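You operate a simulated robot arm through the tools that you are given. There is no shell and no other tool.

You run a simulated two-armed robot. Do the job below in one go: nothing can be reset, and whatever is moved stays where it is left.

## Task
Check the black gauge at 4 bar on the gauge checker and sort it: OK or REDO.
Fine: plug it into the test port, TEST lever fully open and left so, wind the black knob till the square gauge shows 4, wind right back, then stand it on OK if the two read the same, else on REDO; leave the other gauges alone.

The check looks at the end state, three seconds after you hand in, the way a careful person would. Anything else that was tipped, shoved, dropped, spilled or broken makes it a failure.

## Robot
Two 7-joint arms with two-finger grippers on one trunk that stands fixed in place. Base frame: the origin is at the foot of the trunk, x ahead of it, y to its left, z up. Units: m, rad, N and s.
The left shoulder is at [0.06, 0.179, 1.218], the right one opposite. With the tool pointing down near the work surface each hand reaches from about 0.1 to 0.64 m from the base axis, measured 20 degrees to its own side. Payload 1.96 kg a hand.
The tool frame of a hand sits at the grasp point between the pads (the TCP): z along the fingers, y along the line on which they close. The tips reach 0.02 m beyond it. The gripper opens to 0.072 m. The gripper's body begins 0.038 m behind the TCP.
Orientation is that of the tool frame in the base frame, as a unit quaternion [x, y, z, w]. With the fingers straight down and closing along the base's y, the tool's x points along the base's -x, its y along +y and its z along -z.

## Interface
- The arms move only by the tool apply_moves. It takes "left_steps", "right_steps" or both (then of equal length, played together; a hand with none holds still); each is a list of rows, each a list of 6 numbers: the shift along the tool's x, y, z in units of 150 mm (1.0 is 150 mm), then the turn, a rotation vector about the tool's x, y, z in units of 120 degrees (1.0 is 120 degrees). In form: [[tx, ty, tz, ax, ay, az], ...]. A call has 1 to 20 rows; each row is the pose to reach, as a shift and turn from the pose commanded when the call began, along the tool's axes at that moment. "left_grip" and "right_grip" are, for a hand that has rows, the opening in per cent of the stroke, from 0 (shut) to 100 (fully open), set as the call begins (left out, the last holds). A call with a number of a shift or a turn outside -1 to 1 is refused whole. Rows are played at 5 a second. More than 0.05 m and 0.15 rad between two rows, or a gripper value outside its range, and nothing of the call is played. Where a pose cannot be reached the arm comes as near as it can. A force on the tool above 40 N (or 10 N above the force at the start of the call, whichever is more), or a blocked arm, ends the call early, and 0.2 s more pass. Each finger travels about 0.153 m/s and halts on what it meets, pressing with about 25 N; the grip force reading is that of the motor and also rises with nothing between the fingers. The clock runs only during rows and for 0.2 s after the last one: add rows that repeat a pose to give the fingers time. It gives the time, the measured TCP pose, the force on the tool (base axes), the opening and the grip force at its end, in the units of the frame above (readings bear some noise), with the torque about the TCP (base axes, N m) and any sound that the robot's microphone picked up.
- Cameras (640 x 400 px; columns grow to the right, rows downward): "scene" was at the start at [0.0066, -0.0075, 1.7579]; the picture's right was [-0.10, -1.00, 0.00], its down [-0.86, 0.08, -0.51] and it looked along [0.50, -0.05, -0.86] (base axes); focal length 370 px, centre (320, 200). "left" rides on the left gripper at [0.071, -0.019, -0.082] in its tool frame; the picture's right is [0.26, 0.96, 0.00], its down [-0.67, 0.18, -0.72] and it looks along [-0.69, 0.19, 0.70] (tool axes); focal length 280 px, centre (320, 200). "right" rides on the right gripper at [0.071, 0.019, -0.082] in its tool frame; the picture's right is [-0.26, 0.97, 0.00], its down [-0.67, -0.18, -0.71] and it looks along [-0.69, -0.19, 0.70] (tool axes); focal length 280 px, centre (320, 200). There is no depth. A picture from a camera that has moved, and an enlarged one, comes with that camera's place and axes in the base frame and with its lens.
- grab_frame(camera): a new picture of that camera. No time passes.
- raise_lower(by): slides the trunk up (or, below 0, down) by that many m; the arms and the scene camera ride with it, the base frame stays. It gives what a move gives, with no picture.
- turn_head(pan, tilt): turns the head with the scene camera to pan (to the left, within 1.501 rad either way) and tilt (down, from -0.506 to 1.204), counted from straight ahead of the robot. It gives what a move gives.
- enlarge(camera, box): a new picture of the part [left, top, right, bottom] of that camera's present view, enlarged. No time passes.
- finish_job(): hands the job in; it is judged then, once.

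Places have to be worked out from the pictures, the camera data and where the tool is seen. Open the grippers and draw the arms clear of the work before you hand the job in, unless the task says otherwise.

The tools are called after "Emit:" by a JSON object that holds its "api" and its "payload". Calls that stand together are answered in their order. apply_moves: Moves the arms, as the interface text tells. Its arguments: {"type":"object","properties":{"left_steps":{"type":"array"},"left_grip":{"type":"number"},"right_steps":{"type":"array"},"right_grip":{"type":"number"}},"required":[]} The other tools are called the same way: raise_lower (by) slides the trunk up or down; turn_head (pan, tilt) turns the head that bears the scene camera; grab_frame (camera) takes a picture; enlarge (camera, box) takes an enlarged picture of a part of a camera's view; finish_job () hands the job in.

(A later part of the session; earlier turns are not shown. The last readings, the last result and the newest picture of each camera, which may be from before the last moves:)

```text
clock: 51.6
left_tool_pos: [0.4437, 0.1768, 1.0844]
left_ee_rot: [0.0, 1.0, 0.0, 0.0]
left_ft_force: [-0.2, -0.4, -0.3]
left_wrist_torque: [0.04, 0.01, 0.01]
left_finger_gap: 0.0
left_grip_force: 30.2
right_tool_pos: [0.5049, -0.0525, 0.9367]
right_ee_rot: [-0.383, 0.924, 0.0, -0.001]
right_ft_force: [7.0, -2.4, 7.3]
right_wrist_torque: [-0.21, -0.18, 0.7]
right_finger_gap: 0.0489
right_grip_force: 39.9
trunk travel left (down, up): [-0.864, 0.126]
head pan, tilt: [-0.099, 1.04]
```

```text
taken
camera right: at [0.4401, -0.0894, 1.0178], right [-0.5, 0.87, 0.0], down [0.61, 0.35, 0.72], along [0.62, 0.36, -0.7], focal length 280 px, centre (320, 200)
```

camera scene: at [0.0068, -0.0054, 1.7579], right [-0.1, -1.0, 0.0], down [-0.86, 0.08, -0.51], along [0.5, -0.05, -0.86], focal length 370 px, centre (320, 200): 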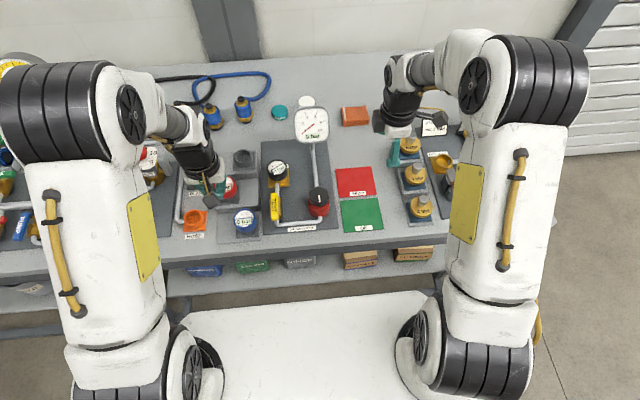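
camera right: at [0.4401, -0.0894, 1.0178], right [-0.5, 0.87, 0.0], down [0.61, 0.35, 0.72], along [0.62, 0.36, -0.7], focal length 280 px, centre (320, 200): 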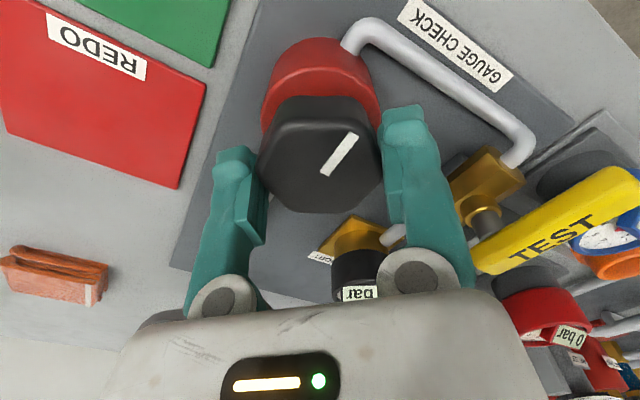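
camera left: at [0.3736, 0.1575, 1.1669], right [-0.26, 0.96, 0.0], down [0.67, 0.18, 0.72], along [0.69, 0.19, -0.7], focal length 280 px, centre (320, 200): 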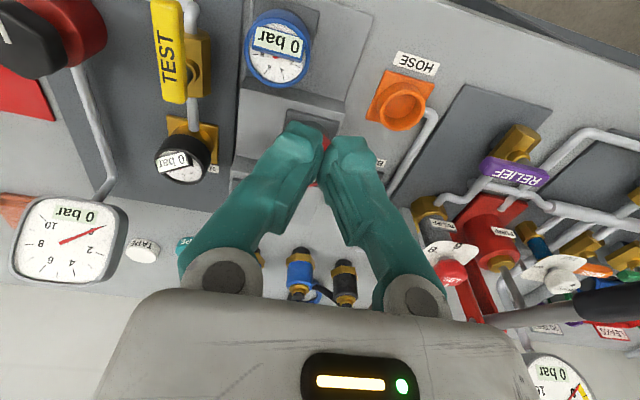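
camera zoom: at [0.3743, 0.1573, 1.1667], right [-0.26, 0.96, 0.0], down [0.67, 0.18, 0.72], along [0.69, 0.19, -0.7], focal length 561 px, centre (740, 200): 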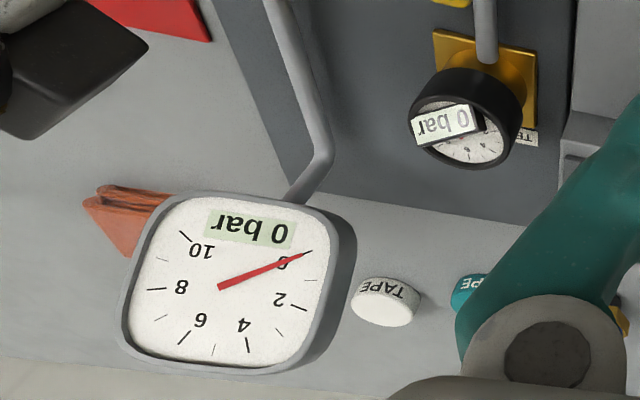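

The knob stayed put while the hand turned (its pointer shifted relative to the hand, with 0.7 N·m of torque), so it is against its stop that way. I turn back and then go counter-clockwise.

Emit:
{"api": "apply_moves", "payload": {"right_steps": [[0, 0, 0, 0, 0, -0.06], [0, 0, 0, 0, 0, -0.125], [0, 0, 0, 0, 0, -0.185], [0, 0, 0, 0, 0, -0.25], [0, 0, 0, 0, 0, -0.25]]}}

Emit:
{"api": "enlarge", "payload": {"camera": "left", "box": [0, 100, 220, 300]}}

Emit:
{"api": "grab_frame", "payload": {"camera": "right"}}

```text
clock: 52.8
left_tool_pos: [0.4454, 0.1768, 1.0842]
left_ee_rot: [0.0, 1.0, 0.0, 0.0]
left_ft_force: [-0.2, -0.4, 0.8]
left_wrist_torque: [-0.01, -0.03, 0.01]
left_finger_gap: 0.0001
left_grip_force: 29.3
right_tool_pos: [0.5035, -0.054, 0.9363]
right_ee_rot: [-0.61, 0.793, 0.0, 0.0]
right_ft_force: [13.6, -5.8, 11.5]
right_wrist_torque: [-0.07, -0.3, -0.02]
right_finger_gap: 0.0487
right_grip_force: 40.0
trunk travel left (down, up): [-0.864, 0.126]
head pan, tilt: [-0.099, 1.04]
```

```text
2.00 times, centred on (110, 200) of left
camera zoom: at [0.3748, 0.157, 1.1666], right [-0.26, 0.96, 0.0], down [0.68, 0.18, 0.71], along [0.69, 0.19, -0.7], focal length 561 px, centre (740, 200)
```

zoom: 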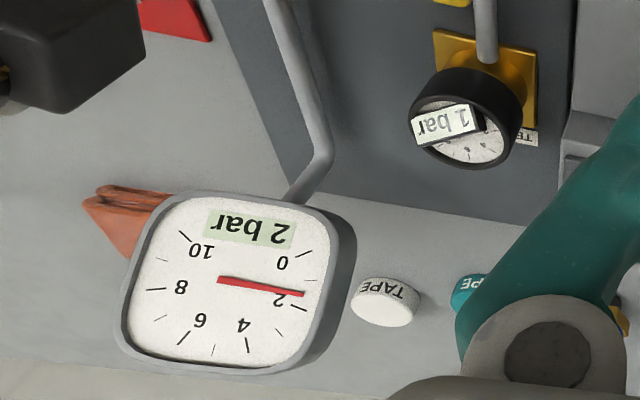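

```text
taken
camera right: at [0.4677, -0.1169, 1.0177], right [-0.87, 0.5, 0.0], down [0.35, 0.6, 0.72], along [0.36, 0.62, -0.7], focal length 280 px, centre (320, 200)
```

right: 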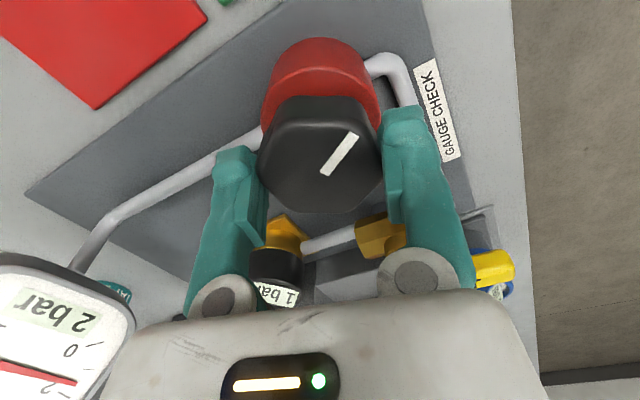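

Counter-clockwise works: the square gauge is now at about 1.7 (shows 2) and the black gauge shows 1, after about 30° of turn. I continue another 30°, easing the hand 2.5 mm in +x to lower the side force.

Emit:
{"api": "apply_moves", "payload": {"right_steps": [[0.002, -0.018, 0, 0, 0, -0.04], [0.002, -0.018, 0, 0, 0, -0.08], [0.002, -0.018, 0, 0, 0, -0.12], [0.002, -0.018, 0, 0, 0, -0.16], [0.002, -0.018, 0, 0, 0, -0.2], [0.002, -0.018, 0, 0, 0, -0.25], [0.002, -0.018, 0, 0, 0, -0.25]]}}

Emit:
{"api": "enlarge", "payload": {"camera": "left", "box": [0, 100, 220, 300]}}

Emit:
{"api": "grab_frame", "payload": {"camera": "right"}}

```text
clock: 54.4
left_tool_pos: [0.4437, 0.1791, 1.084]
left_ee_rot: [0.0, 1.0, 0.0, 0.0]
left_ft_force: [0.6, 0.8, -0.3]
left_wrist_torque: [0.03, -0.02, 0.01]
left_finger_gap: 0.0001
left_grip_force: 29.8
right_tool_pos: [0.5056, -0.0531, 0.936]
right_ee_rot: [0.794, -0.608, -0.002, 0.0]
right_ft_force: [5.9, 0.5, 5.0]
right_wrist_torque: [0.29, -0.17, 0.0]
right_finger_gap: 0.0487
right_grip_force: 39.9
trunk travel left (down, up): [-0.864, 0.126]
head pan, tilt: [-0.099, 1.04]
```

```text
2.00 times, centred on (110, 200) of left
camera zoom: at [0.3741, 0.1578, 1.1666], right [-0.26, 0.96, 0.0], down [0.67, 0.18, 0.72], along [0.69, 0.19, -0.7], focal length 561 px, centre (740, 200)
```

zoom: 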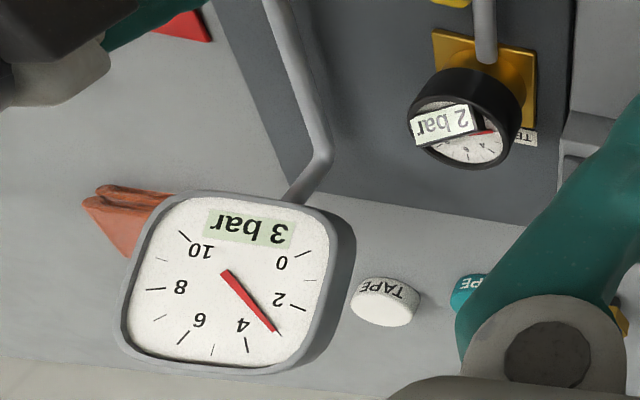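

```text
taken
camera right: at [0.5053, -0.1267, 1.0178], right [-1.0, 0.0, 0.0], down [0.0, 0.7, 0.72], along [0.0, 0.72, -0.7], focal length 280 px, centre (320, 200)
```

right: 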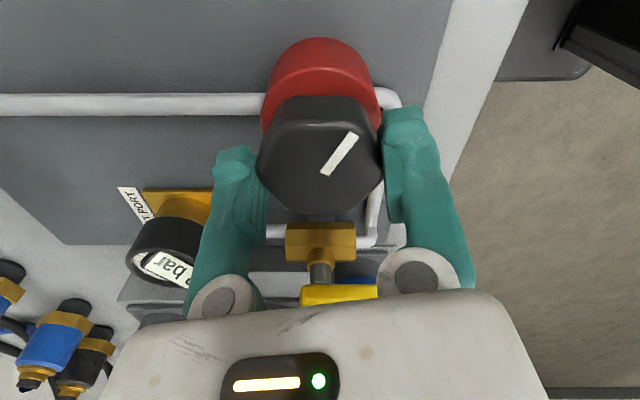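

Square gauge at about 3.2, black gauge showing 2; that is roughly 20° per bar. I turn another 12° and check.

Emit:
{"api": "apply_moves", "payload": {"right_steps": [[0, 0, 0, 0, 0, -0.035], [0, 0, 0, 0, 0, -0.07], [0, 0, 0, 0, 0, -0.1], [0, 0, 0, 0, 0, -0.1]]}}

Emit:
{"api": "enlarge", "payload": {"camera": "left", "box": [40, 180, 200, 290]}}

Emit:
{"api": "enlarge", "payload": {"camera": "left", "box": [190, 120, 290, 190]}}

```text
clock: 55.4
left_tool_pos: [0.4443, 0.1781, 1.0855]
left_ee_rot: [-0.001, 1.0, 0.0, 0.0]
left_ft_force: [0.7, -0.1, 0.3]
left_wrist_torque: [0.0, 0.03, -0.02]
left_finger_gap: 0.0
left_grip_force: 29.7
right_tool_pos: [0.506, -0.0523, 0.9375]
right_ee_rot: [0.853, -0.521, 0.0, 0.001]
right_ft_force: [4.0, 0.3, 2.9]
right_wrist_torque: [-0.01, 0.22, 0.0]
right_finger_gap: 0.0487
right_grip_force: 40.1
trunk travel left (down, up): [-0.864, 0.126]
head pan, tilt: [-0.099, 1.04]
```

```text
3.64 times, centred on (120, 235) of left
camera zoom: at [0.374, 0.1579, 1.1667], right [-0.26, 0.96, 0.0], down [0.67, 0.18, 0.72], along [0.69, 0.19, -0.7], focal length 1020 px, centre (1047, 73)
```

zoom: 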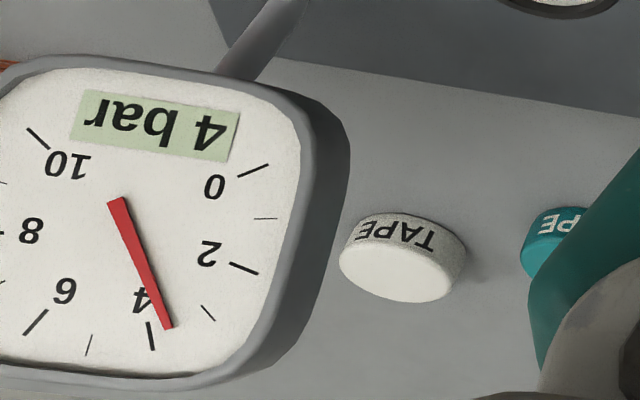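

```text
5.71 times, centred on (240, 155) of left
camera zoom: at [0.374, 0.1579, 1.1667], right [-0.26, 0.96, 0.0], down [0.67, 0.18, 0.72], along [0.69, 0.19, -0.7], focal length 1602 px, centre (777, 457)
```

zoom: 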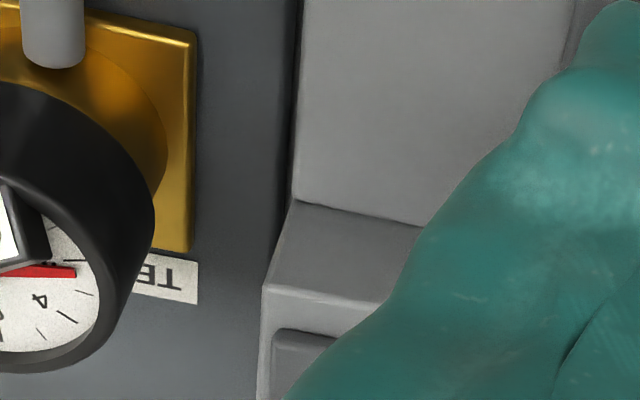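

The needle stands at about 3.7. I add about 6° more and check against the 4 mark.

Emit:
{"api": "apply_moves", "payload": {"right_steps": [[0, 0, 0, 0, 0, -0.025], [0, 0, 0, 0, 0, -0.05], [0, 0, 0, 0, 0, -0.05]]}}

Emit:
{"api": "enlarge", "payload": {"camera": "left", "box": [10, 180, 170, 290]}}

Emit:
{"api": "enlarge", "payload": {"camera": "left", "box": [140, 120, 230, 190]}}

Emit:
{"api": "grab_frame", "payload": {"camera": "scene"}}

```text
clock: 56.2
left_tool_pos: [0.4448, 0.1783, 1.085]
left_ee_rot: [-0.001, 1.0, 0.0, 0.0]
left_ft_force: [0.5, 0.1, -0.4]
left_wrist_torque: [0.03, 0.01, 0.05]
left_finger_gap: 0.0
left_grip_force: 29.8
right_tool_pos: [0.5052, -0.0536, 0.9359]
right_ee_rot: [0.879, -0.476, -0.002, -0.001]
right_ft_force: [2.4, 1.8, -4.0]
right_wrist_torque: [-0.31, -0.52, 0.01]
right_finger_gap: 0.049
right_grip_force: 40.2
trunk travel left (down, up): [-0.864, 0.126]
head pan, tilt: [-0.099, 1.04]
```

```text
3.64 times, centred on (90, 235) of left
camera zoom: at [0.3745, 0.1579, 1.1664], right [-0.26, 0.96, 0.0], down [0.67, 0.18, 0.71], along [0.69, 0.19, -0.7], focal length 1020 px, centre (1156, 73)
```

zoom: 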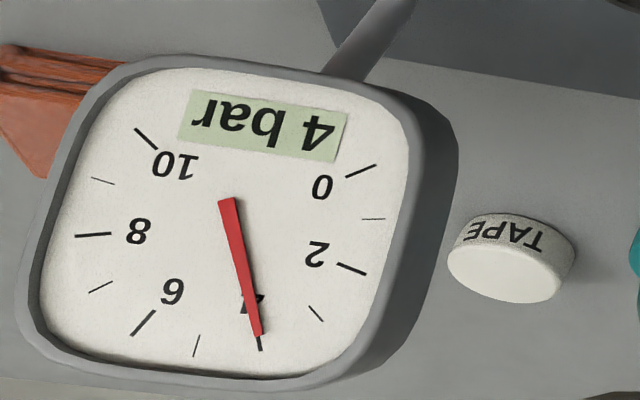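

```text
5.71 times, centred on (185, 155) of left
camera zoom: at [0.3745, 0.1579, 1.1664], right [-0.26, 0.96, 0.0], down [0.67, 0.18, 0.71], along [0.69, 0.19, -0.7], focal length 1602 px, centre (1091, 457)
```

zoom: 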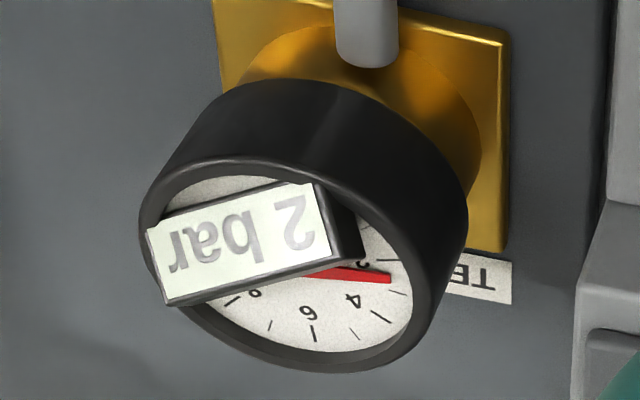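

```text
taken
camera scene: at [0.0079, -0.0072, 1.7578], right [-0.1, -1.0, 0.0], down [-0.86, 0.08, -0.51], along [0.5, -0.05, -0.86], focal length 370 px, centre (320, 200)
```

scene: 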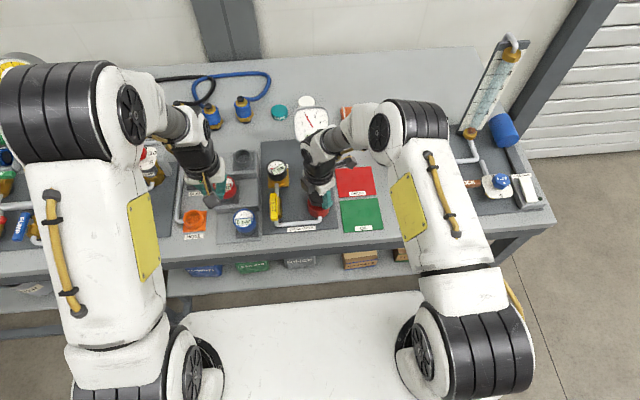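

The square gauge's needle now lies on the 4 mark and its readout shows 4, while the black gauge shows 2. I hold still for about two seconds to be sure the readings are settled.

Emit:
{"api": "apply_moves", "payload": {"right_steps": [[0, 0, 0, 0, 0, 0], [0, 0, 0, 0, 0, 0], [0, 0, 0, 0, 0, 0], [0, 0, 0, 0, 0, 0], [0, 0, 0, 0, 0, 0], [0, 0, 0, 0, 0, 0], [0, 0, 0, 0, 0, 0], [0, 0, 0, 0, 0, 0], [0, 0, 0, 0, 0, 0], [0, 0, 0, 0, 0, 0]]}}

Emit:
{"api": "enlarge", "payload": {"camera": "left", "box": [10, 120, 240, 290]}}

Emit:
{"api": "enlarge", "payload": {"camera": "scene", "box": [255, 150, 315, 230]}}

```text
clock: 58.4
left_tool_pos: [0.4459, 0.178, 1.0838]
left_ee_rot: [0.0, 1.0, 0.001, 0.0]
left_ft_force: [0.9, -0.5, -0.3]
left_wrist_torque: [0.01, 0.0, 0.0]
left_finger_gap: 0.0
left_grip_force: 29.4
right_tool_pos: [0.5069, -0.055, 0.9368]
right_ee_rot: [0.879, -0.477, -0.002, 0.0]
right_ft_force: [-1.0, 1.6, -12.1]
right_wrist_torque: [0.03, 0.0, 0.01]
right_finger_gap: 0.049
right_grip_force: 39.9
trunk travel left (down, up): [-0.864, 0.126]
head pan, tilt: [-0.099, 1.04]
```

```text
2.35 times, centred on (125, 205) of left
camera zoom: at [0.3745, 0.1579, 1.1665], right [-0.26, 0.96, 0.0], down [0.67, 0.18, 0.71], along [0.69, 0.19, -0.7], focal length 660 px, centre (779, 188)
```

zoom: 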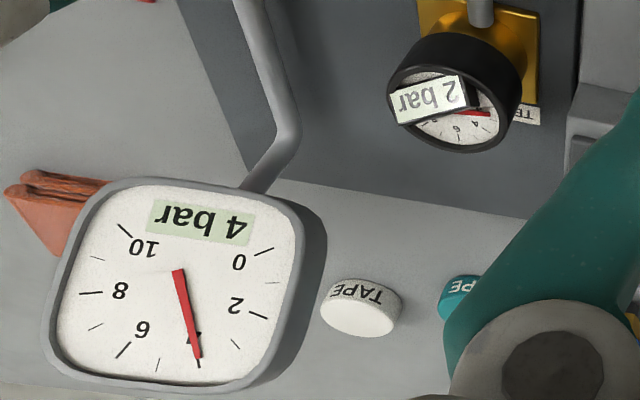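

```text
5.00 times, centred on (285, 190) of scene
camera zoom: at [0.0079, -0.0073, 1.7578], right [-0.1, -1.0, 0.0], down [-0.86, 0.08, -0.51], along [0.5, -0.05, -0.86], focal length 1850 px, centre (495, 250)
```

zoom: 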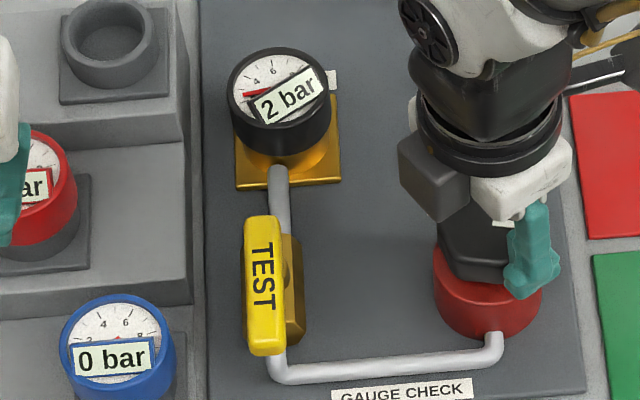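

The readings are steady: square gauge 4, black gauge 2. They differ, so the black gauge belongs on REDO. Now I wind the knob fully back, clockwise by about 80° to its stop.

Emit:
{"api": "apply_moves", "payload": {"right_steps": [[0, 0, 0, 0, 0, 0.055], [0, 0, 0, 0, 0, 0.11], [0, 0, 0, 0, 0, 0.165], [0, 0, 0, 0, 0, 0.22], [0, 0, 0, 0, 0, 0.275], [0, 0, 0, 0, 0, 0.33], [0, 0, 0, 0, 0, 0.385], [0, 0, 0, 0, 0, 0.44], [0, 0, 0, 0, 0, 0.495], [0, 0, 0, 0, 0, 0.55], [0, 0, 0, 0, 0, 0.6], [0, 0, 0, 0, 0, 0.65], [0, 0, 0, 0, 0, 0.68], [0, 0, 0, 0, 0, 0.68]]}}

Emit:
{"api": "enlarge", "payload": {"camera": "left", "box": [10, 120, 240, 290]}}

Emit:
{"api": "grab_frame", "payload": {"camera": "right"}}

```text
clock: 61.4
left_tool_pos: [0.4428, 0.1775, 1.0851]
left_ee_rot: [0.0, 1.0, -0.001, 0.001]
left_ft_force: [-0.1, 0.3, 0.5]
left_wrist_torque: [-0.02, -0.04, 0.01]
left_finger_gap: 0.0002
left_grip_force: 29.5
right_tool_pos: [0.5036, -0.0519, 0.9365]
right_ee_rot: [-0.354, 0.935, 0.001, -0.001]
right_ft_force: [-8.3, 5.0, 0.7]
right_wrist_torque: [0.11, -0.08, 1.06]
right_finger_gap: 0.0489
right_grip_force: 40.3
trunk travel left (down, up): [-0.864, 0.126]
head pan, tilt: [-0.099, 1.04]
```

```text
2.35 times, centred on (125, 205) of left
camera zoom: at [0.3723, 0.1585, 1.1671], right [-0.26, 0.96, 0.0], down [0.67, 0.18, 0.72], along [0.69, 0.19, -0.7], focal length 660 px, centre (779, 188)
```

zoom: 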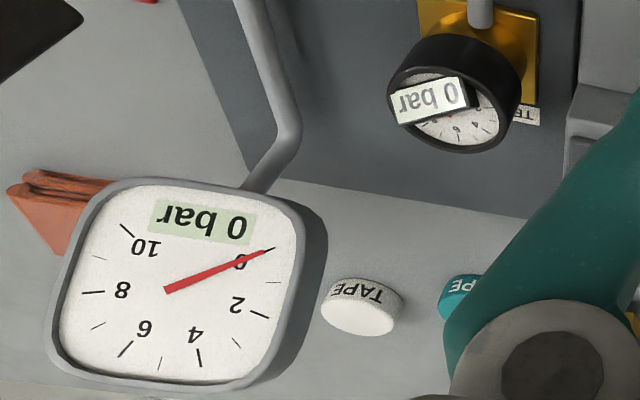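

```text
taken
camera right: at [0.4384, -0.085, 1.0181], right [-0.44, 0.9, 0.0], down [0.63, 0.31, 0.72], along [0.64, 0.32, -0.7], focal length 280 px, centre (320, 200)
```

right: 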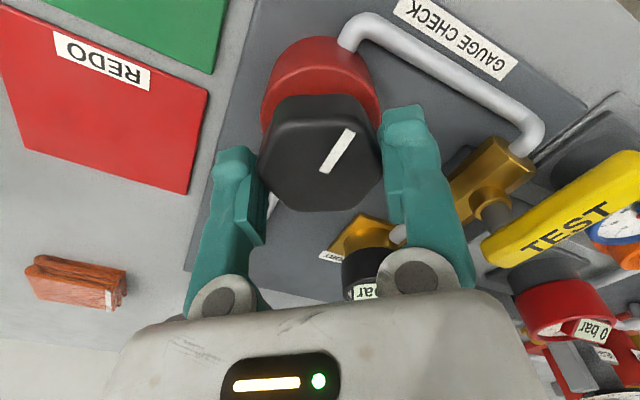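

The square gauge is back at 0 with the knob hard against its stop. I open the right hand and lift it off the knob.

Emit:
{"api": "apply_moves", "payload": {"right_steps": [[0, 0, 0, 0, 0, -0.01], [0, 0, 0, 0, 0, -0.02], [0, 0, 0, 0, 0, -0.02]], "right_grip": 100}}

Emit:
{"api": "apply_moves", "payload": {"right_steps": [[0, 0, -0.1, 0, 0, 0], [0, 0, -0.3, 0, 0, 0], [0, 0, -0.55, 0, 0, 0], [0, 0, -0.8, 0, 0, 0], [0, 0, -0.8, 0, 0, 0]]}}

Emit:
{"api": "grab_frame", "payload": {"camera": "right"}}

Emit:
{"api": "grab_frame", "payload": {"camera": "left"}}

Emit:
{"api": "enlarge", "payload": {"camera": "scene", "box": [250, 150, 400, 240]}}

```text
clock: 62.2
left_tool_pos: [0.4449, 0.1786, 1.0848]
left_ee_rot: [0.0, 1.0, 0.0, 0.0]
left_ft_force: [0.4, 0.2, -0.5]
left_wrist_torque: [0.01, 0.04, -0.02]
left_finger_gap: 0.0
left_grip_force: 29.3
right_tool_pos: [0.5058, -0.0539, 0.9356]
right_ee_rot: [-0.373, 0.928, 0.001, 0.0]
right_ft_force: [-0.2, 0.1, -0.4]
right_wrist_torque: [-0.01, 0.0, -0.01]
right_finger_gap: 0.0723
right_grip_force: 0.0
trunk travel left (down, up): [-0.864, 0.126]
head pan, tilt: [-0.099, 1.04]
```

```text
clock: 63.4
left_tool_pos: [0.4448, 0.1777, 1.0864]
left_ee_rot: [0.0, 1.0, 0.0, 0.0]
left_ft_force: [-0.7, 0.7, 0.0]
left_wrist_torque: [-0.02, 0.01, -0.01]
left_finger_gap: 0.0
left_grip_force: 29.6
right_tool_pos: [0.5065, -0.0531, 1.0565]
right_ee_rot: [-0.373, 0.928, 0.001, -0.001]
right_ft_force: [0.6, 0.3, 0.8]
right_wrist_torque: [-0.04, 0.02, 0.04]
right_finger_gap: 0.072
right_grip_force: 0.0
trunk travel left (down, up): [-0.864, 0.126]
head pan, tilt: [-0.099, 1.04]
```

```text
taken
camera right: at [0.4419, -0.0883, 1.1382], right [-0.48, 0.88, 0.0], down [0.61, 0.33, 0.71], along [0.63, 0.34, -0.7], focal length 280 px, centre (320, 200)
```

right: 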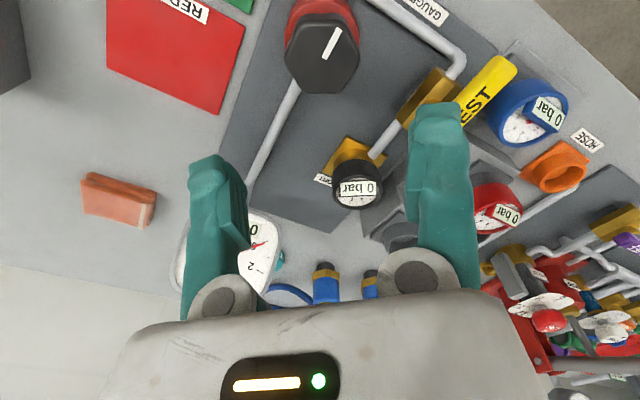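

```text
taken
camera left: at [0.3741, 0.1577, 1.1666], right [-0.26, 0.96, 0.0], down [0.67, 0.18, 0.71], along [0.69, 0.19, -0.7], focal length 280 px, centre (320, 200)
```

left: 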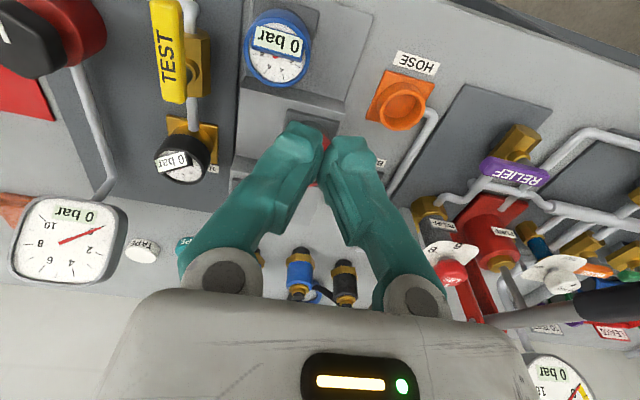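

```text
4.27 times, centred on (325, 195) of scene
camera zoom: at [0.0073, -0.0075, 1.7579], right [-0.1, -1.0, 0.0], down [-0.86, 0.08, -0.51], along [0.5, -0.05, -0.86], focal length 1579 px, centre (299, 221)
```

zoom: 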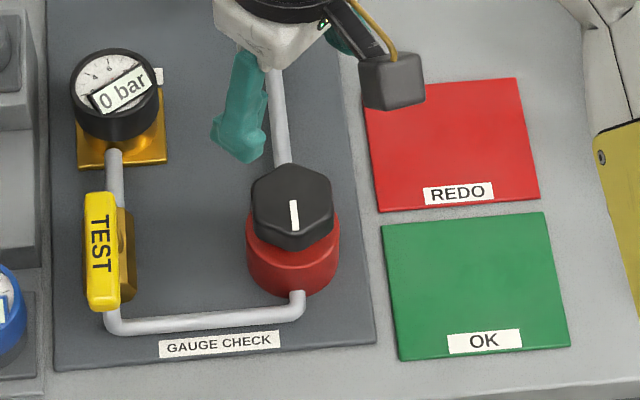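

The knob pointer is back where it began and both readouts show 0. I check the square gauge's needle closely against its starting position.

Emit:
{"api": "enlarge", "payload": {"camera": "left", "box": [0, 100, 220, 300]}}

Emit:
{"api": "enlarge", "payload": {"camera": "scene", "box": [250, 150, 350, 240]}}

Emit:
{"api": "enlarge", "payload": {"camera": "right", "box": [280, 110, 440, 230]}}

```text
2.00 times, centred on (110, 200) of left
camera zoom: at [0.3741, 0.1577, 1.1666], right [-0.26, 0.96, 0.0], down [0.67, 0.18, 0.71], along [0.69, 0.19, -0.7], focal length 561 px, centre (740, 200)
```

zoom: 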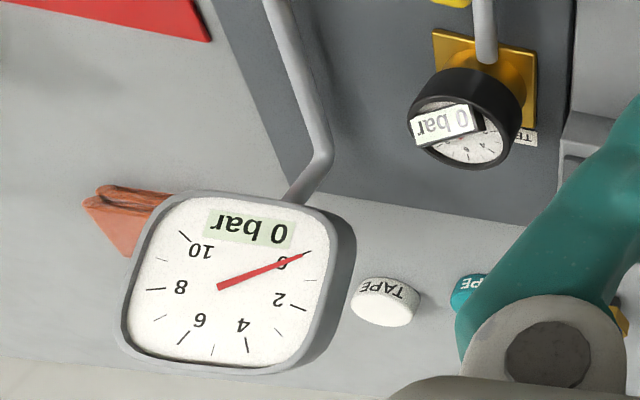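

```text
4.44 times, centred on (300, 195) of scene
camera zoom: at [0.0073, -0.0075, 1.7579], right [-0.1, -1.0, 0.0], down [-0.86, 0.08, -0.51], along [0.5, -0.05, -0.86], focal length 1645 px, centre (409, 222)
```

zoom: 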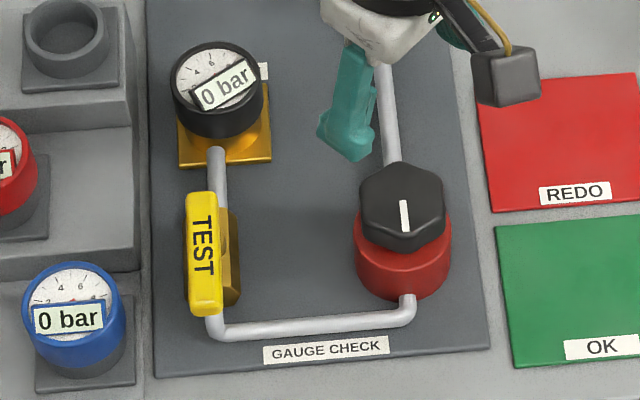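

```text
3.33 times, centred on (360, 170) of right
camera zoom: at [0.4419, -0.0883, 1.1382], right [-0.48, 0.88, 0.0], down [0.61, 0.33, 0.71], along [0.63, 0.34, -0.7], focal length 935 px, centre (187, 300)
```

zoom: 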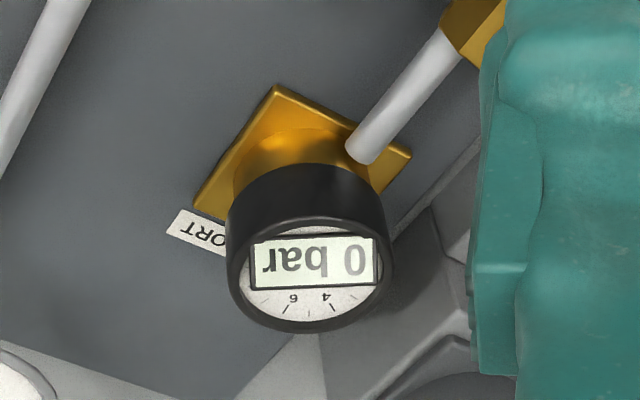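

The needle sits exactly at 0 as at the start. The left arm cannot reach the REDO mat, so the right hand will fetch the gauge: I tilt it 20° forward while moving it over the gauge.

Emit:
{"api": "apply_moves", "payload": {"right_steps": [[-0.11, 0.003, 0.02, 0, -0.021, 0], [-0.22, 0.006, 0.05, 0, -0.042, 0], [-0.33, 0.009, 0.09, 0, -0.063, 0], [-0.44, 0.012, 0.13, 0, -0.083, 0], [-0.55, 0.015, 0.18, 0, -0.104, 0], [-0.66, 0.018, 0.23, 0, -0.125, 0], [-0.77, 0.02, 0.29, 0, -0.146, 0], [-0.88, 0.022, 0.35, 0, -0.167, 0], [-0.88, 0.022, 0.35, 0, -0.167, 0]]}}

Emit:
{"api": "grab_frame", "payload": {"camera": "right"}}

Emit:
{"api": "grab_frame", "payload": {"camera": "left"}}

Emit:
{"api": "grab_frame", "payload": {"camera": "scene"}}

```text
clock: 65.4
left_tool_pos: [0.4449, 0.1779, 1.085]
left_ee_rot: [-0.001, 1.0, 0.001, 0.0]
left_ft_force: [0.0, -0.3, -0.8]
left_wrist_torque: [0.01, 0.0, -0.04]
left_finger_gap: 0.0
left_grip_force: 29.5
right_tool_pos: [0.5985, 0.0395, 1.0026]
right_ee_rot: [-0.368, 0.913, 0.065, 0.162]
right_ft_force: [0.0, -0.6, -0.7]
right_wrist_torque: [-0.03, -0.02, 0.02]
right_finger_gap: 0.0719
right_grip_force: 0.1
trunk travel left (down, up): [-0.864, 0.126]
head pan, tilt: [-0.099, 1.04]
```

```text
taken
camera right: at [0.517, -0.0117, 1.0547], right [-0.49, 0.87, 0.09], down [0.41, 0.14, 0.9], along [0.77, 0.48, -0.42], focal length 280 px, centre (320, 200)
```

right: 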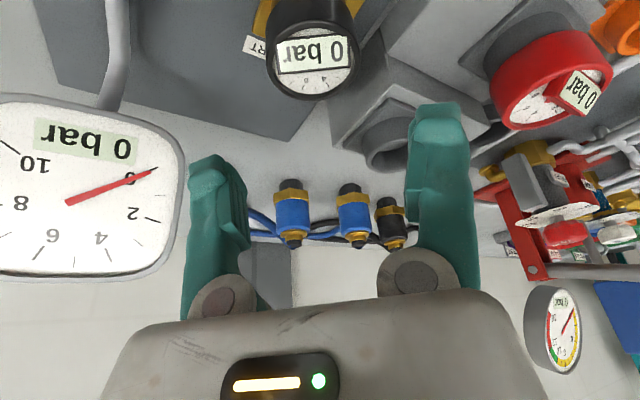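

```text
taken
camera left: at [0.3735, 0.1577, 1.1669], right [-0.26, 0.96, 0.0], down [0.67, 0.18, 0.72], along [0.69, 0.19, -0.7], focal length 280 px, centre (320, 200)
```

left: 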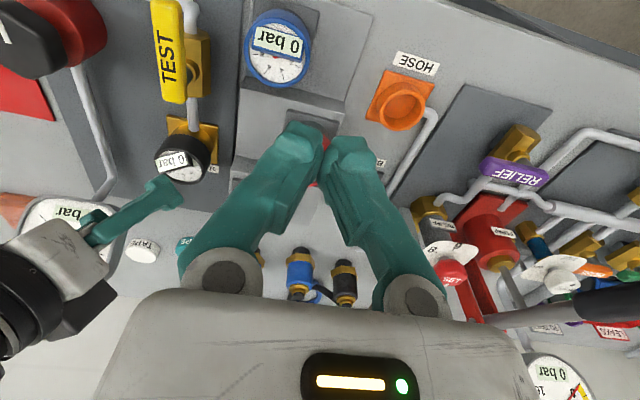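

```text
taken
camera scene: at [0.0064, -0.0076, 1.7579], right [-0.1, -1.0, 0.0], down [-0.86, 0.08, -0.51], along [0.5, -0.05, -0.86], focal length 370 px, centre (320, 200)
```

scene: 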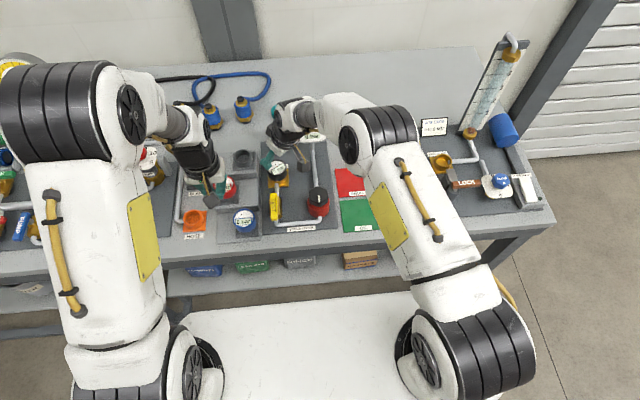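

The right hand reaches there without trouble. I zoom on the gauge from the right camera to work out the final offset.

Emit:
{"api": "enlarge", "payload": {"camera": "right", "box": [230, 0, 400, 120]}}

Emit:
{"api": "enlarge", "payload": {"camera": "scene", "box": [245, 120, 325, 200]}}

Emit:
{"api": "enlarge", "payload": {"camera": "left", "box": [80, 100, 240, 230]}}

```text
3.33 times, centred on (315, 60) of right
camera zoom: at [0.517, -0.0117, 1.0547], right [-0.49, 0.87, 0.09], down [0.41, 0.14, 0.9], along [0.77, 0.48, -0.42], focal length 935 px, centre (337, 667)
```

zoom: 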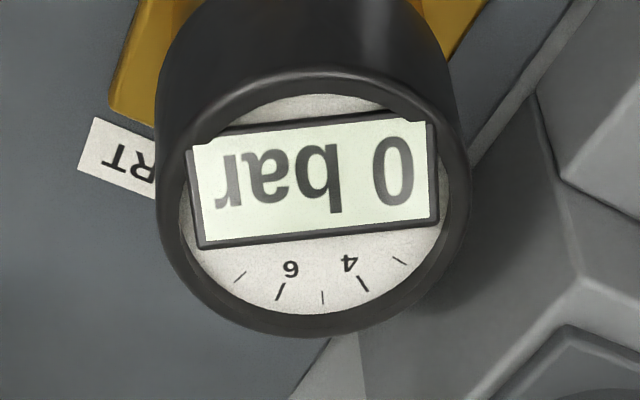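

```text
5.00 times, centred on (285, 160) of scene
camera zoom: at [0.0064, -0.0076, 1.7579], right [-0.1, -1.0, 0.0], down [-0.86, 0.08, -0.51], along [0.5, -0.05, -0.86], focal length 1850 px, centre (495, 400)
```

zoom: 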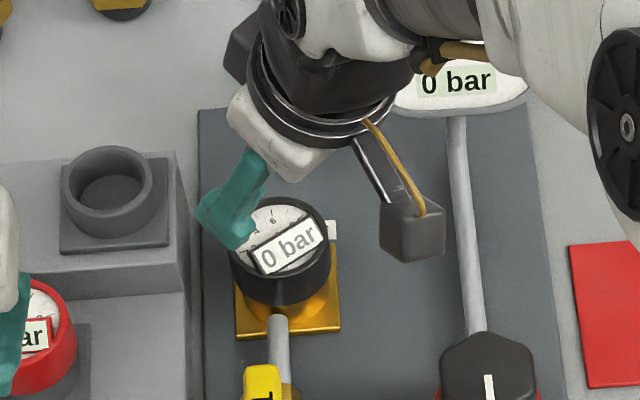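

```text
3.08 times, centred on (160, 165) of left
camera zoom: at [0.3735, 0.1577, 1.1669], right [-0.26, 0.96, 0.0], down [0.67, 0.18, 0.72], along [0.69, 0.19, -0.7], focal length 863 px, centre (812, 308)
```

zoom: 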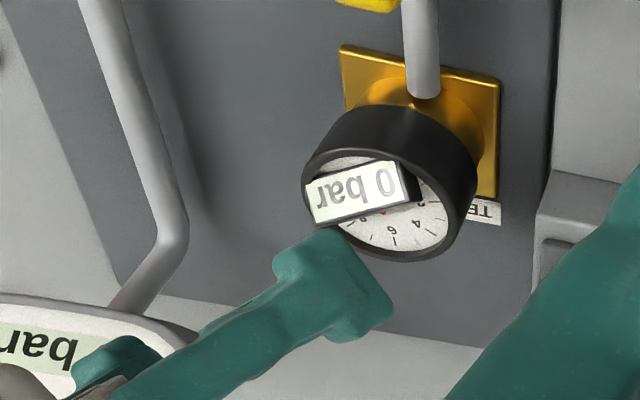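

The gauge centre is about (0.6155, 0.0543), with its rim at z≈0.911. I move over it at z≈0.985, with the fingertips still above the rim, and recheck.

Emit:
{"api": "apply_moves", "payload": {"right_steps": [[-0.04, -0.003, 0.056, 0, 0, 0], [-0.08, -0.005, 0.112, 0, 0, 0], [-0.1191, -0.008, 0.1685, 0, 0, 0], [-0.1191, -0.008, 0.1685, 0, 0, 0]]}}

Emit:
{"api": "grab_frame", "payload": {"camera": "right"}}

Emit:
{"api": "enlarge", "payload": {"camera": "left", "box": [80, 100, 240, 230]}}

Emit:
{"api": "enlarge", "payload": {"camera": "scene", "box": [245, 120, 325, 200]}}

```text
clock: 66.4
left_tool_pos: [0.4448, 0.178, 1.0842]
left_ee_rot: [-0.001, 1.0, 0.001, 0.0]
left_ft_force: [-0.9, -0.1, 0.1]
left_wrist_torque: [0.0, -0.05, 0.0]
left_finger_gap: 0.0
left_grip_force: 29.1
right_tool_pos: [0.6177, 0.0572, 0.9863]
right_ee_rot: [-0.368, 0.914, 0.064, 0.161]
right_ft_force: [0.1, -0.1, -0.2]
right_wrist_torque: [-0.03, -0.02, 0.01]
right_finger_gap: 0.0719
right_grip_force: 0.1
trunk travel left (down, up): [-0.864, 0.126]
head pan, tilt: [-0.099, 1.04]
```

```text
taken
camera right: at [0.5362, 0.005, 1.0385], right [-0.49, 0.87, 0.09], down [0.41, 0.14, 0.9], along [0.77, 0.48, -0.42], focal length 280 px, centre (320, 200)
```

right: 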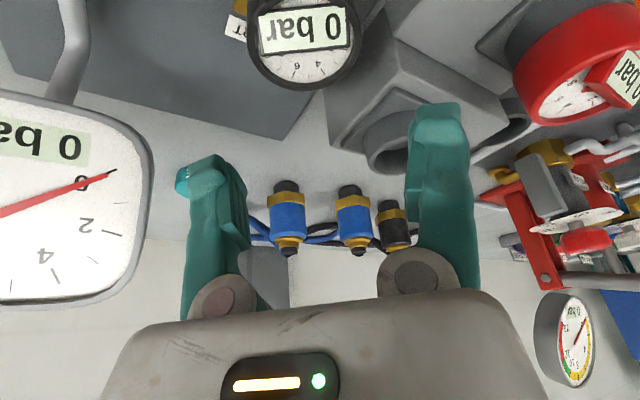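

```text
3.08 times, centred on (160, 165) of left
camera zoom: at [0.3737, 0.1577, 1.1668], right [-0.26, 0.96, 0.0], down [0.67, 0.18, 0.72], along [0.69, 0.19, -0.7], focal length 863 px, centre (812, 308)
```

zoom: 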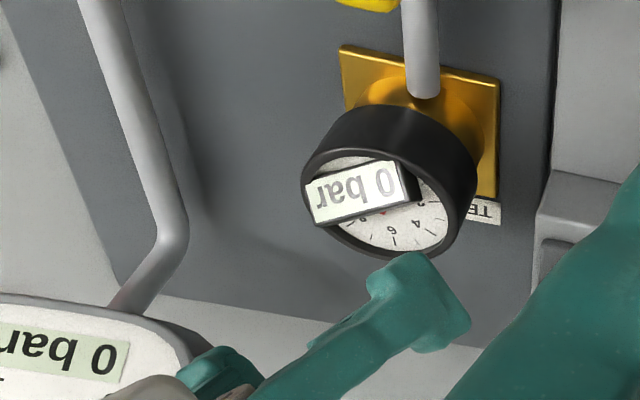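

```text
5.00 times, centred on (285, 160) of scene
camera zoom: at [0.0066, -0.0075, 1.7579], right [-0.1, -1.0, 0.0], down [-0.86, 0.08, -0.51], along [0.5, -0.05, -0.86], focal length 1850 px, centre (495, 400)
```

zoom: 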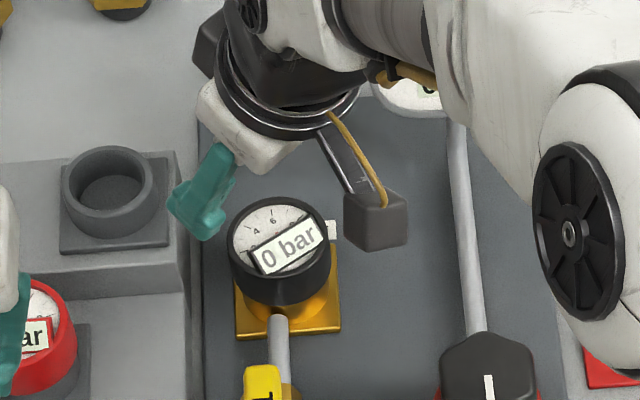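

The hand is aligned to within about 1 mm across the fingers. I lower it around the cap in stages, first to z≈0.92.

Emit:
{"api": "apply_moves", "payload": {"right_steps": [[0.038, -0.004, 0.103, 0, 0, 0], [0.0757, -0.005, 0.206, 0, 0, 0], [0.1135, -0.005, 0.3095, 0, 0, 0], [0.1514, -0.005, 0.4127, 0, 0, 0], [0.1514, -0.005, 0.4127, 0, 0, 0]]}}

Emit:
{"api": "grab_frame", "payload": {"camera": "right"}}

Emit:
{"api": "enlarge", "payload": {"camera": "left", "box": [80, 100, 240, 230]}}

Emit:
{"api": "enlarge", "payload": {"camera": "scene", "box": [245, 120, 325, 200]}}

```text
clock: 67.6
left_tool_pos: [0.4445, 0.1774, 1.084]
left_ee_rot: [0.0, 1.0, 0.0, 0.0]
left_ft_force: [1.0, -0.7, 0.4]
left_wrist_torque: [0.0, -0.01, -0.01]
left_finger_gap: 0.0
left_grip_force: 30.0
right_tool_pos: [0.6171, 0.0527, 0.9189]
right_ee_rot: [-0.367, 0.914, 0.064, 0.162]
right_ft_force: [-0.7, 0.1, -0.2]
right_wrist_torque: [0.0, -0.01, 0.0]
right_finger_gap: 0.0722
right_grip_force: 0.0
trunk travel left (down, up): [-0.864, 0.126]
head pan, tilt: [-0.099, 1.04]
```

```text
taken
camera right: at [0.5351, 0.0021, 0.9726], right [-0.49, 0.87, 0.09], down [0.41, 0.14, 0.9], along [0.77, 0.48, -0.42], focal length 280 px, centre (320, 200)
```

right: 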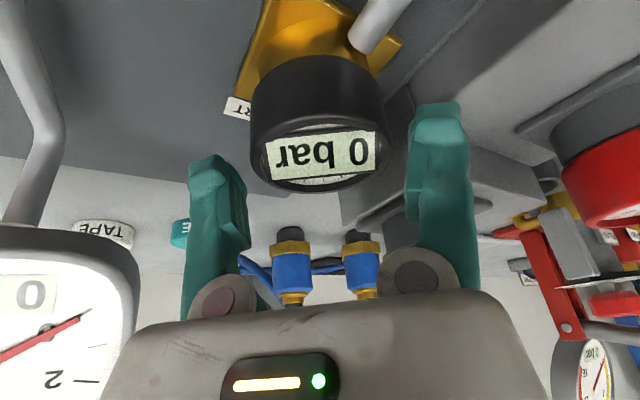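

```text
3.08 times, centred on (160, 165) of left
camera zoom: at [0.3736, 0.1577, 1.1669], right [-0.26, 0.96, 0.0], down [0.67, 0.18, 0.72], along [0.69, 0.19, -0.7], focal length 863 px, centre (812, 308)
```

zoom: 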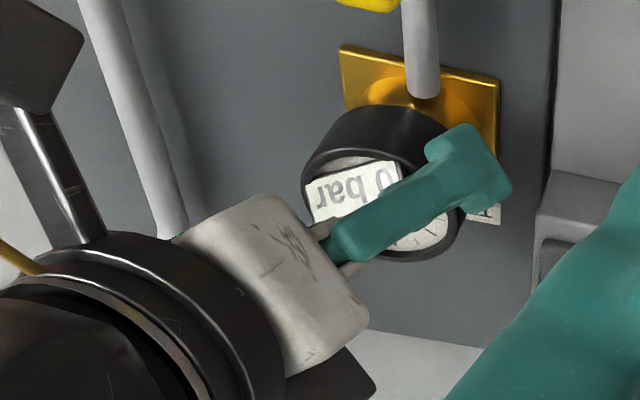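

```text
5.00 times, centred on (285, 160) of scene
camera zoom: at [0.0065, -0.0075, 1.7579], right [-0.1, -1.0, 0.0], down [-0.86, 0.08, -0.51], along [0.5, -0.05, -0.86], focal length 1850 px, centre (495, 400)
```

zoom: 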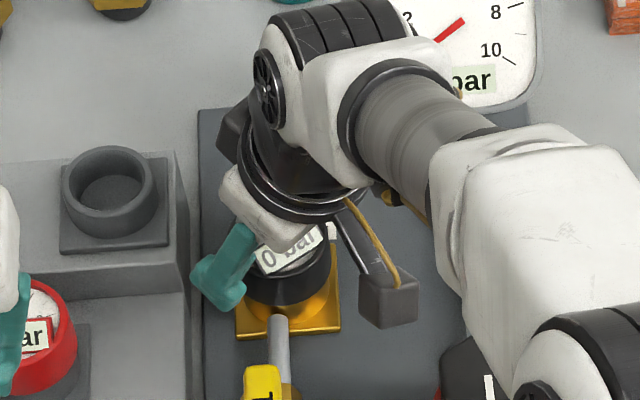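

The cap is centred between the right fingers with no contact. I lower the last 20 mm to the grip depth.

Emit:
{"api": "apply_moves", "payload": {"right_steps": [[0.016, 0.003, 0.044, 0, 0, 0], [0.032, 0.003, 0.088, 0, 0, 0], [0.044, 0.003, 0.12, 0, 0, 0], [0.044, 0.003, 0.12, 0, 0, 0]]}}

Emit:
{"api": "grab_frame", "payload": {"camera": "right"}}

Emit:
{"api": "enlarge", "payload": {"camera": "left", "box": [80, 100, 240, 230]}}

```text
clock: 68.6
left_tool_pos: [0.4444, 0.1778, 1.0861]
left_ee_rot: [-0.001, 1.0, 0.0, 0.0]
left_ft_force: [-0.4, 0.4, -0.2]
left_wrist_torque: [0.01, -0.01, -0.03]
left_finger_gap: 0.0
left_grip_force: 29.0
right_tool_pos: [0.6115, 0.0516, 0.9104]
right_ee_rot: [-0.368, 0.914, 0.065, 0.161]
right_ft_force: [0.7, 0.7, 0.2]
right_wrist_torque: [0.02, 0.01, 0.01]
right_finger_gap: 0.0718
right_grip_force: 0.1
right hand out of reach, approached as far as the arm can: row 1, 2, 3, 4
trunk travel left (down, up): [-0.864, 0.126]
head pan, tilt: [-0.099, 1.04]
```

```text
taken
camera right: at [0.531, 0.0007, 0.9619], right [-0.49, 0.87, 0.09], down [0.41, 0.14, 0.9], along [0.77, 0.48, -0.42], focal length 280 px, centre (320, 200)
```

right: 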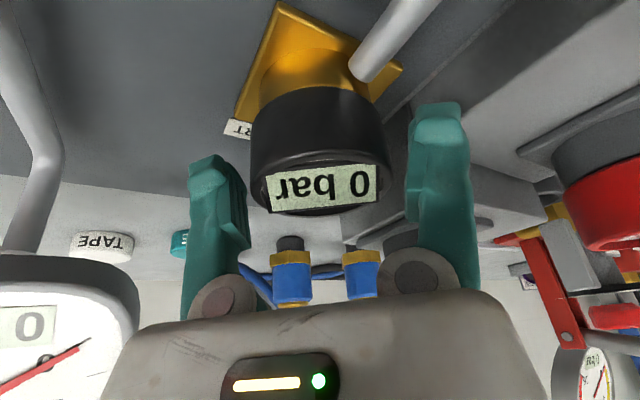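

```text
3.08 times, centred on (160, 165) of left
camera zoom: at [0.3737, 0.1578, 1.1668], right [-0.26, 0.96, 0.0], down [0.67, 0.18, 0.72], along [0.69, 0.19, -0.7], focal length 863 px, centre (812, 308)
```

zoom: 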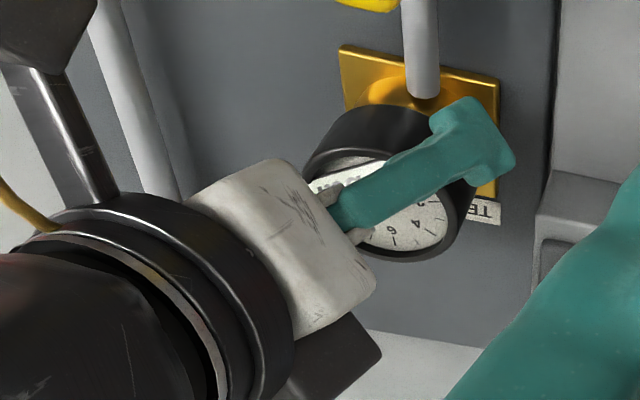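

The right arm hits its reach limit at z≈0.91 with the trunk at this height. I rise clear again with both hands, then lower the trunk by 0.1 m so the low reach improves.

Emit:
{"api": "apply_moves", "payload": {"right_steps": [[-0.05, 0, -0.13, 0, 0, 0], [-0.1, 0, -0.27, 0, 0, 0], [-0.15, 0, -0.41, 0, 0, 0], [-0.2, 0, -0.55, 0, 0, 0], [-0.25, 0, -0.69, 0, 0, 0], [-0.3, 0, -0.82, 0, 0, 0], [-0.344, 0, -0.938, 0, 0, 0], [-0.344, 0, -0.938, 0, 0, 0]], "left_steps": [[0, 0.05, -0.1, 0, 0, 0], [0, 0.1, -0.2, 0, 0, 0], [0, 0.15, -0.3, 0, 0, 0], [0, 0.2, -0.4, 0, 0, 0], [0, 0.2, -0.5, 0, 0, 0], [0, 0.2, -0.6, 0, 0, 0], [0, 0.2, -0.6, 0, 0, 0], [0, 0.2, -0.6, 0, 0, 0]]}}

Emit:
{"api": "grab_frame", "payload": {"camera": "scene"}}

Emit:
{"api": "grab_frame", "payload": {"camera": "left"}}

```text
clock: 70.4
left_tool_pos: [0.4466, 0.2072, 1.1726]
left_ee_rot: [0.0, 1.0, -0.001, 0.0]
left_ft_force: [0.3, -0.6, -0.6]
left_wrist_torque: [0.02, 0.01, 0.02]
left_finger_gap: 0.0
left_grip_force: 29.6
right_tool_pos: [0.6122, 0.0535, 1.059]
right_ee_rot: [-0.368, 0.914, 0.065, 0.161]
right_ft_force: [-0.5, 0.0, -0.1]
right_wrist_torque: [-0.05, -0.02, 0.0]
right_finger_gap: 0.072
right_grip_force: 0.1
trunk travel left (down, up): [-0.864, 0.126]
head pan, tilt: [-0.099, 1.04]
```

```text
taken
camera scene: at [0.007, -0.0076, 1.7579], right [-0.1, -1.0, 0.0], down [-0.86, 0.08, -0.51], along [0.5, -0.05, -0.86], focal length 370 px, centre (320, 200)
```

scene: 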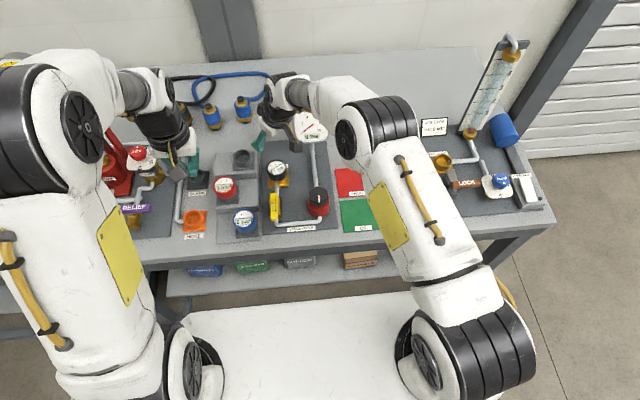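

```text
taken
camera left: at [0.3753, 0.1888, 1.2555], right [-0.26, 0.96, 0.0], down [0.67, 0.18, 0.72], along [0.69, 0.19, -0.7], focal length 280 px, centre (320, 200)
```

left: 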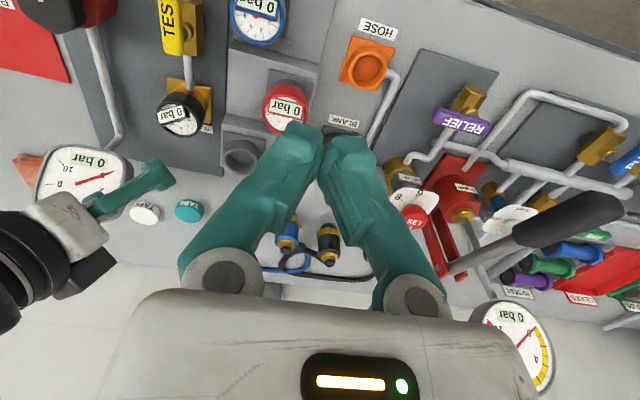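

Both hands are well clear. I lower the trunk by 0.1 m.

Emit:
{"api": "raise_lower", "payload": {"by": -0.1}}

Emit:
{"api": "grab_frame", "payload": {"camera": "scene"}}

Emit:
{"api": "grab_frame", "payload": {"camera": "right"}}

Emit:
{"api": "grab_frame", "payload": {"camera": "left"}}

```text
clock: 71.7
left_tool_pos: [0.4459, 0.2096, 1.0742]
left_ee_rot: [0.0, 1.0, 0.0, 0.0]
left_ft_force: [0.0, 0.2, 0.2]
left_wrist_torque: [-0.02, -0.02, -0.01]
left_finger_gap: 0.0001
left_grip_force: 29.2
right_tool_pos: [0.6132, 0.0531, 0.9588]
right_ee_rot: [-0.368, 0.913, 0.065, 0.162]
right_ft_force: [0.7, -0.7, -0.4]
right_wrist_torque: [0.02, 0.01, -0.01]
right_finger_gap: 0.0718
right_grip_force: 0.0
trunk travel left (down, up): [-0.764, 0.226]
head pan, tilt: [-0.099, 1.04]
```

```text
taken
camera scene: at [0.0064, -0.0075, 1.6579], right [-0.1, -1.0, 0.0], down [-0.86, 0.08, -0.51], along [0.5, -0.05, -0.86], focal length 370 px, centre (320, 200)
```

scene: 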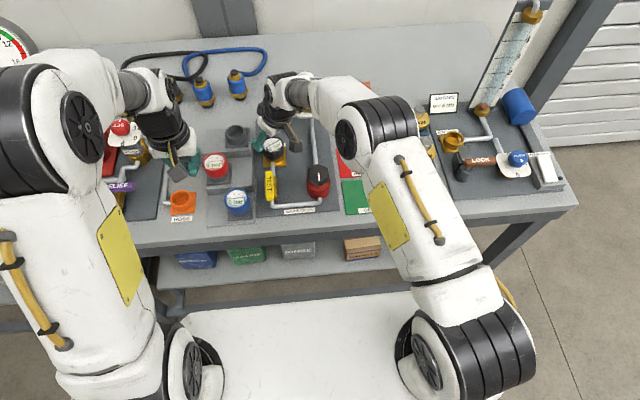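

```text
taken
camera right: at [0.5311, 0.0014, 1.011], right [-0.49, 0.87, 0.09], down [0.41, 0.14, 0.9], along [0.77, 0.48, -0.42], focal length 280 px, centre (320, 200)
```

right: 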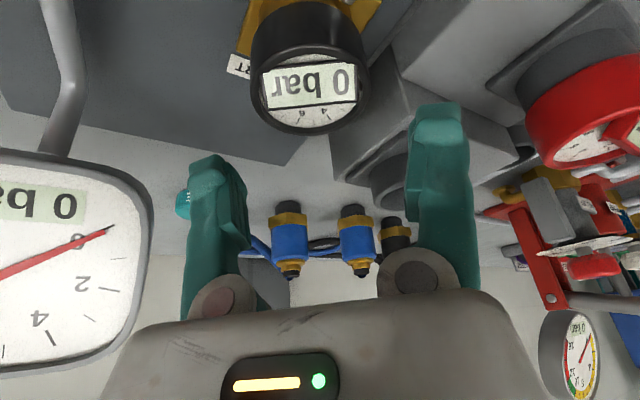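

```text
taken
camera left: at [0.3749, 0.1889, 1.1555], right [-0.26, 0.96, 0.0], down [0.67, 0.18, 0.72], along [0.69, 0.19, -0.7], focal length 280 px, centre (320, 200)
```

left: 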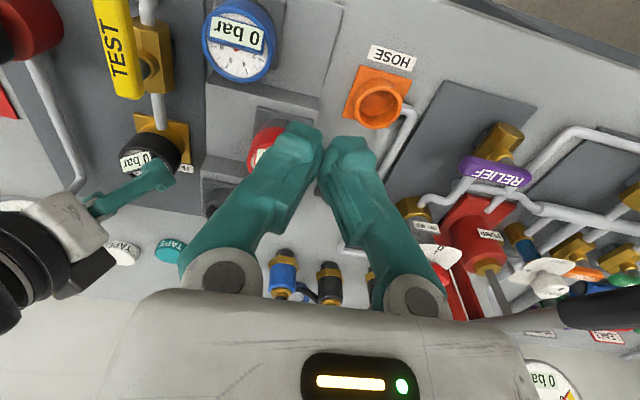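

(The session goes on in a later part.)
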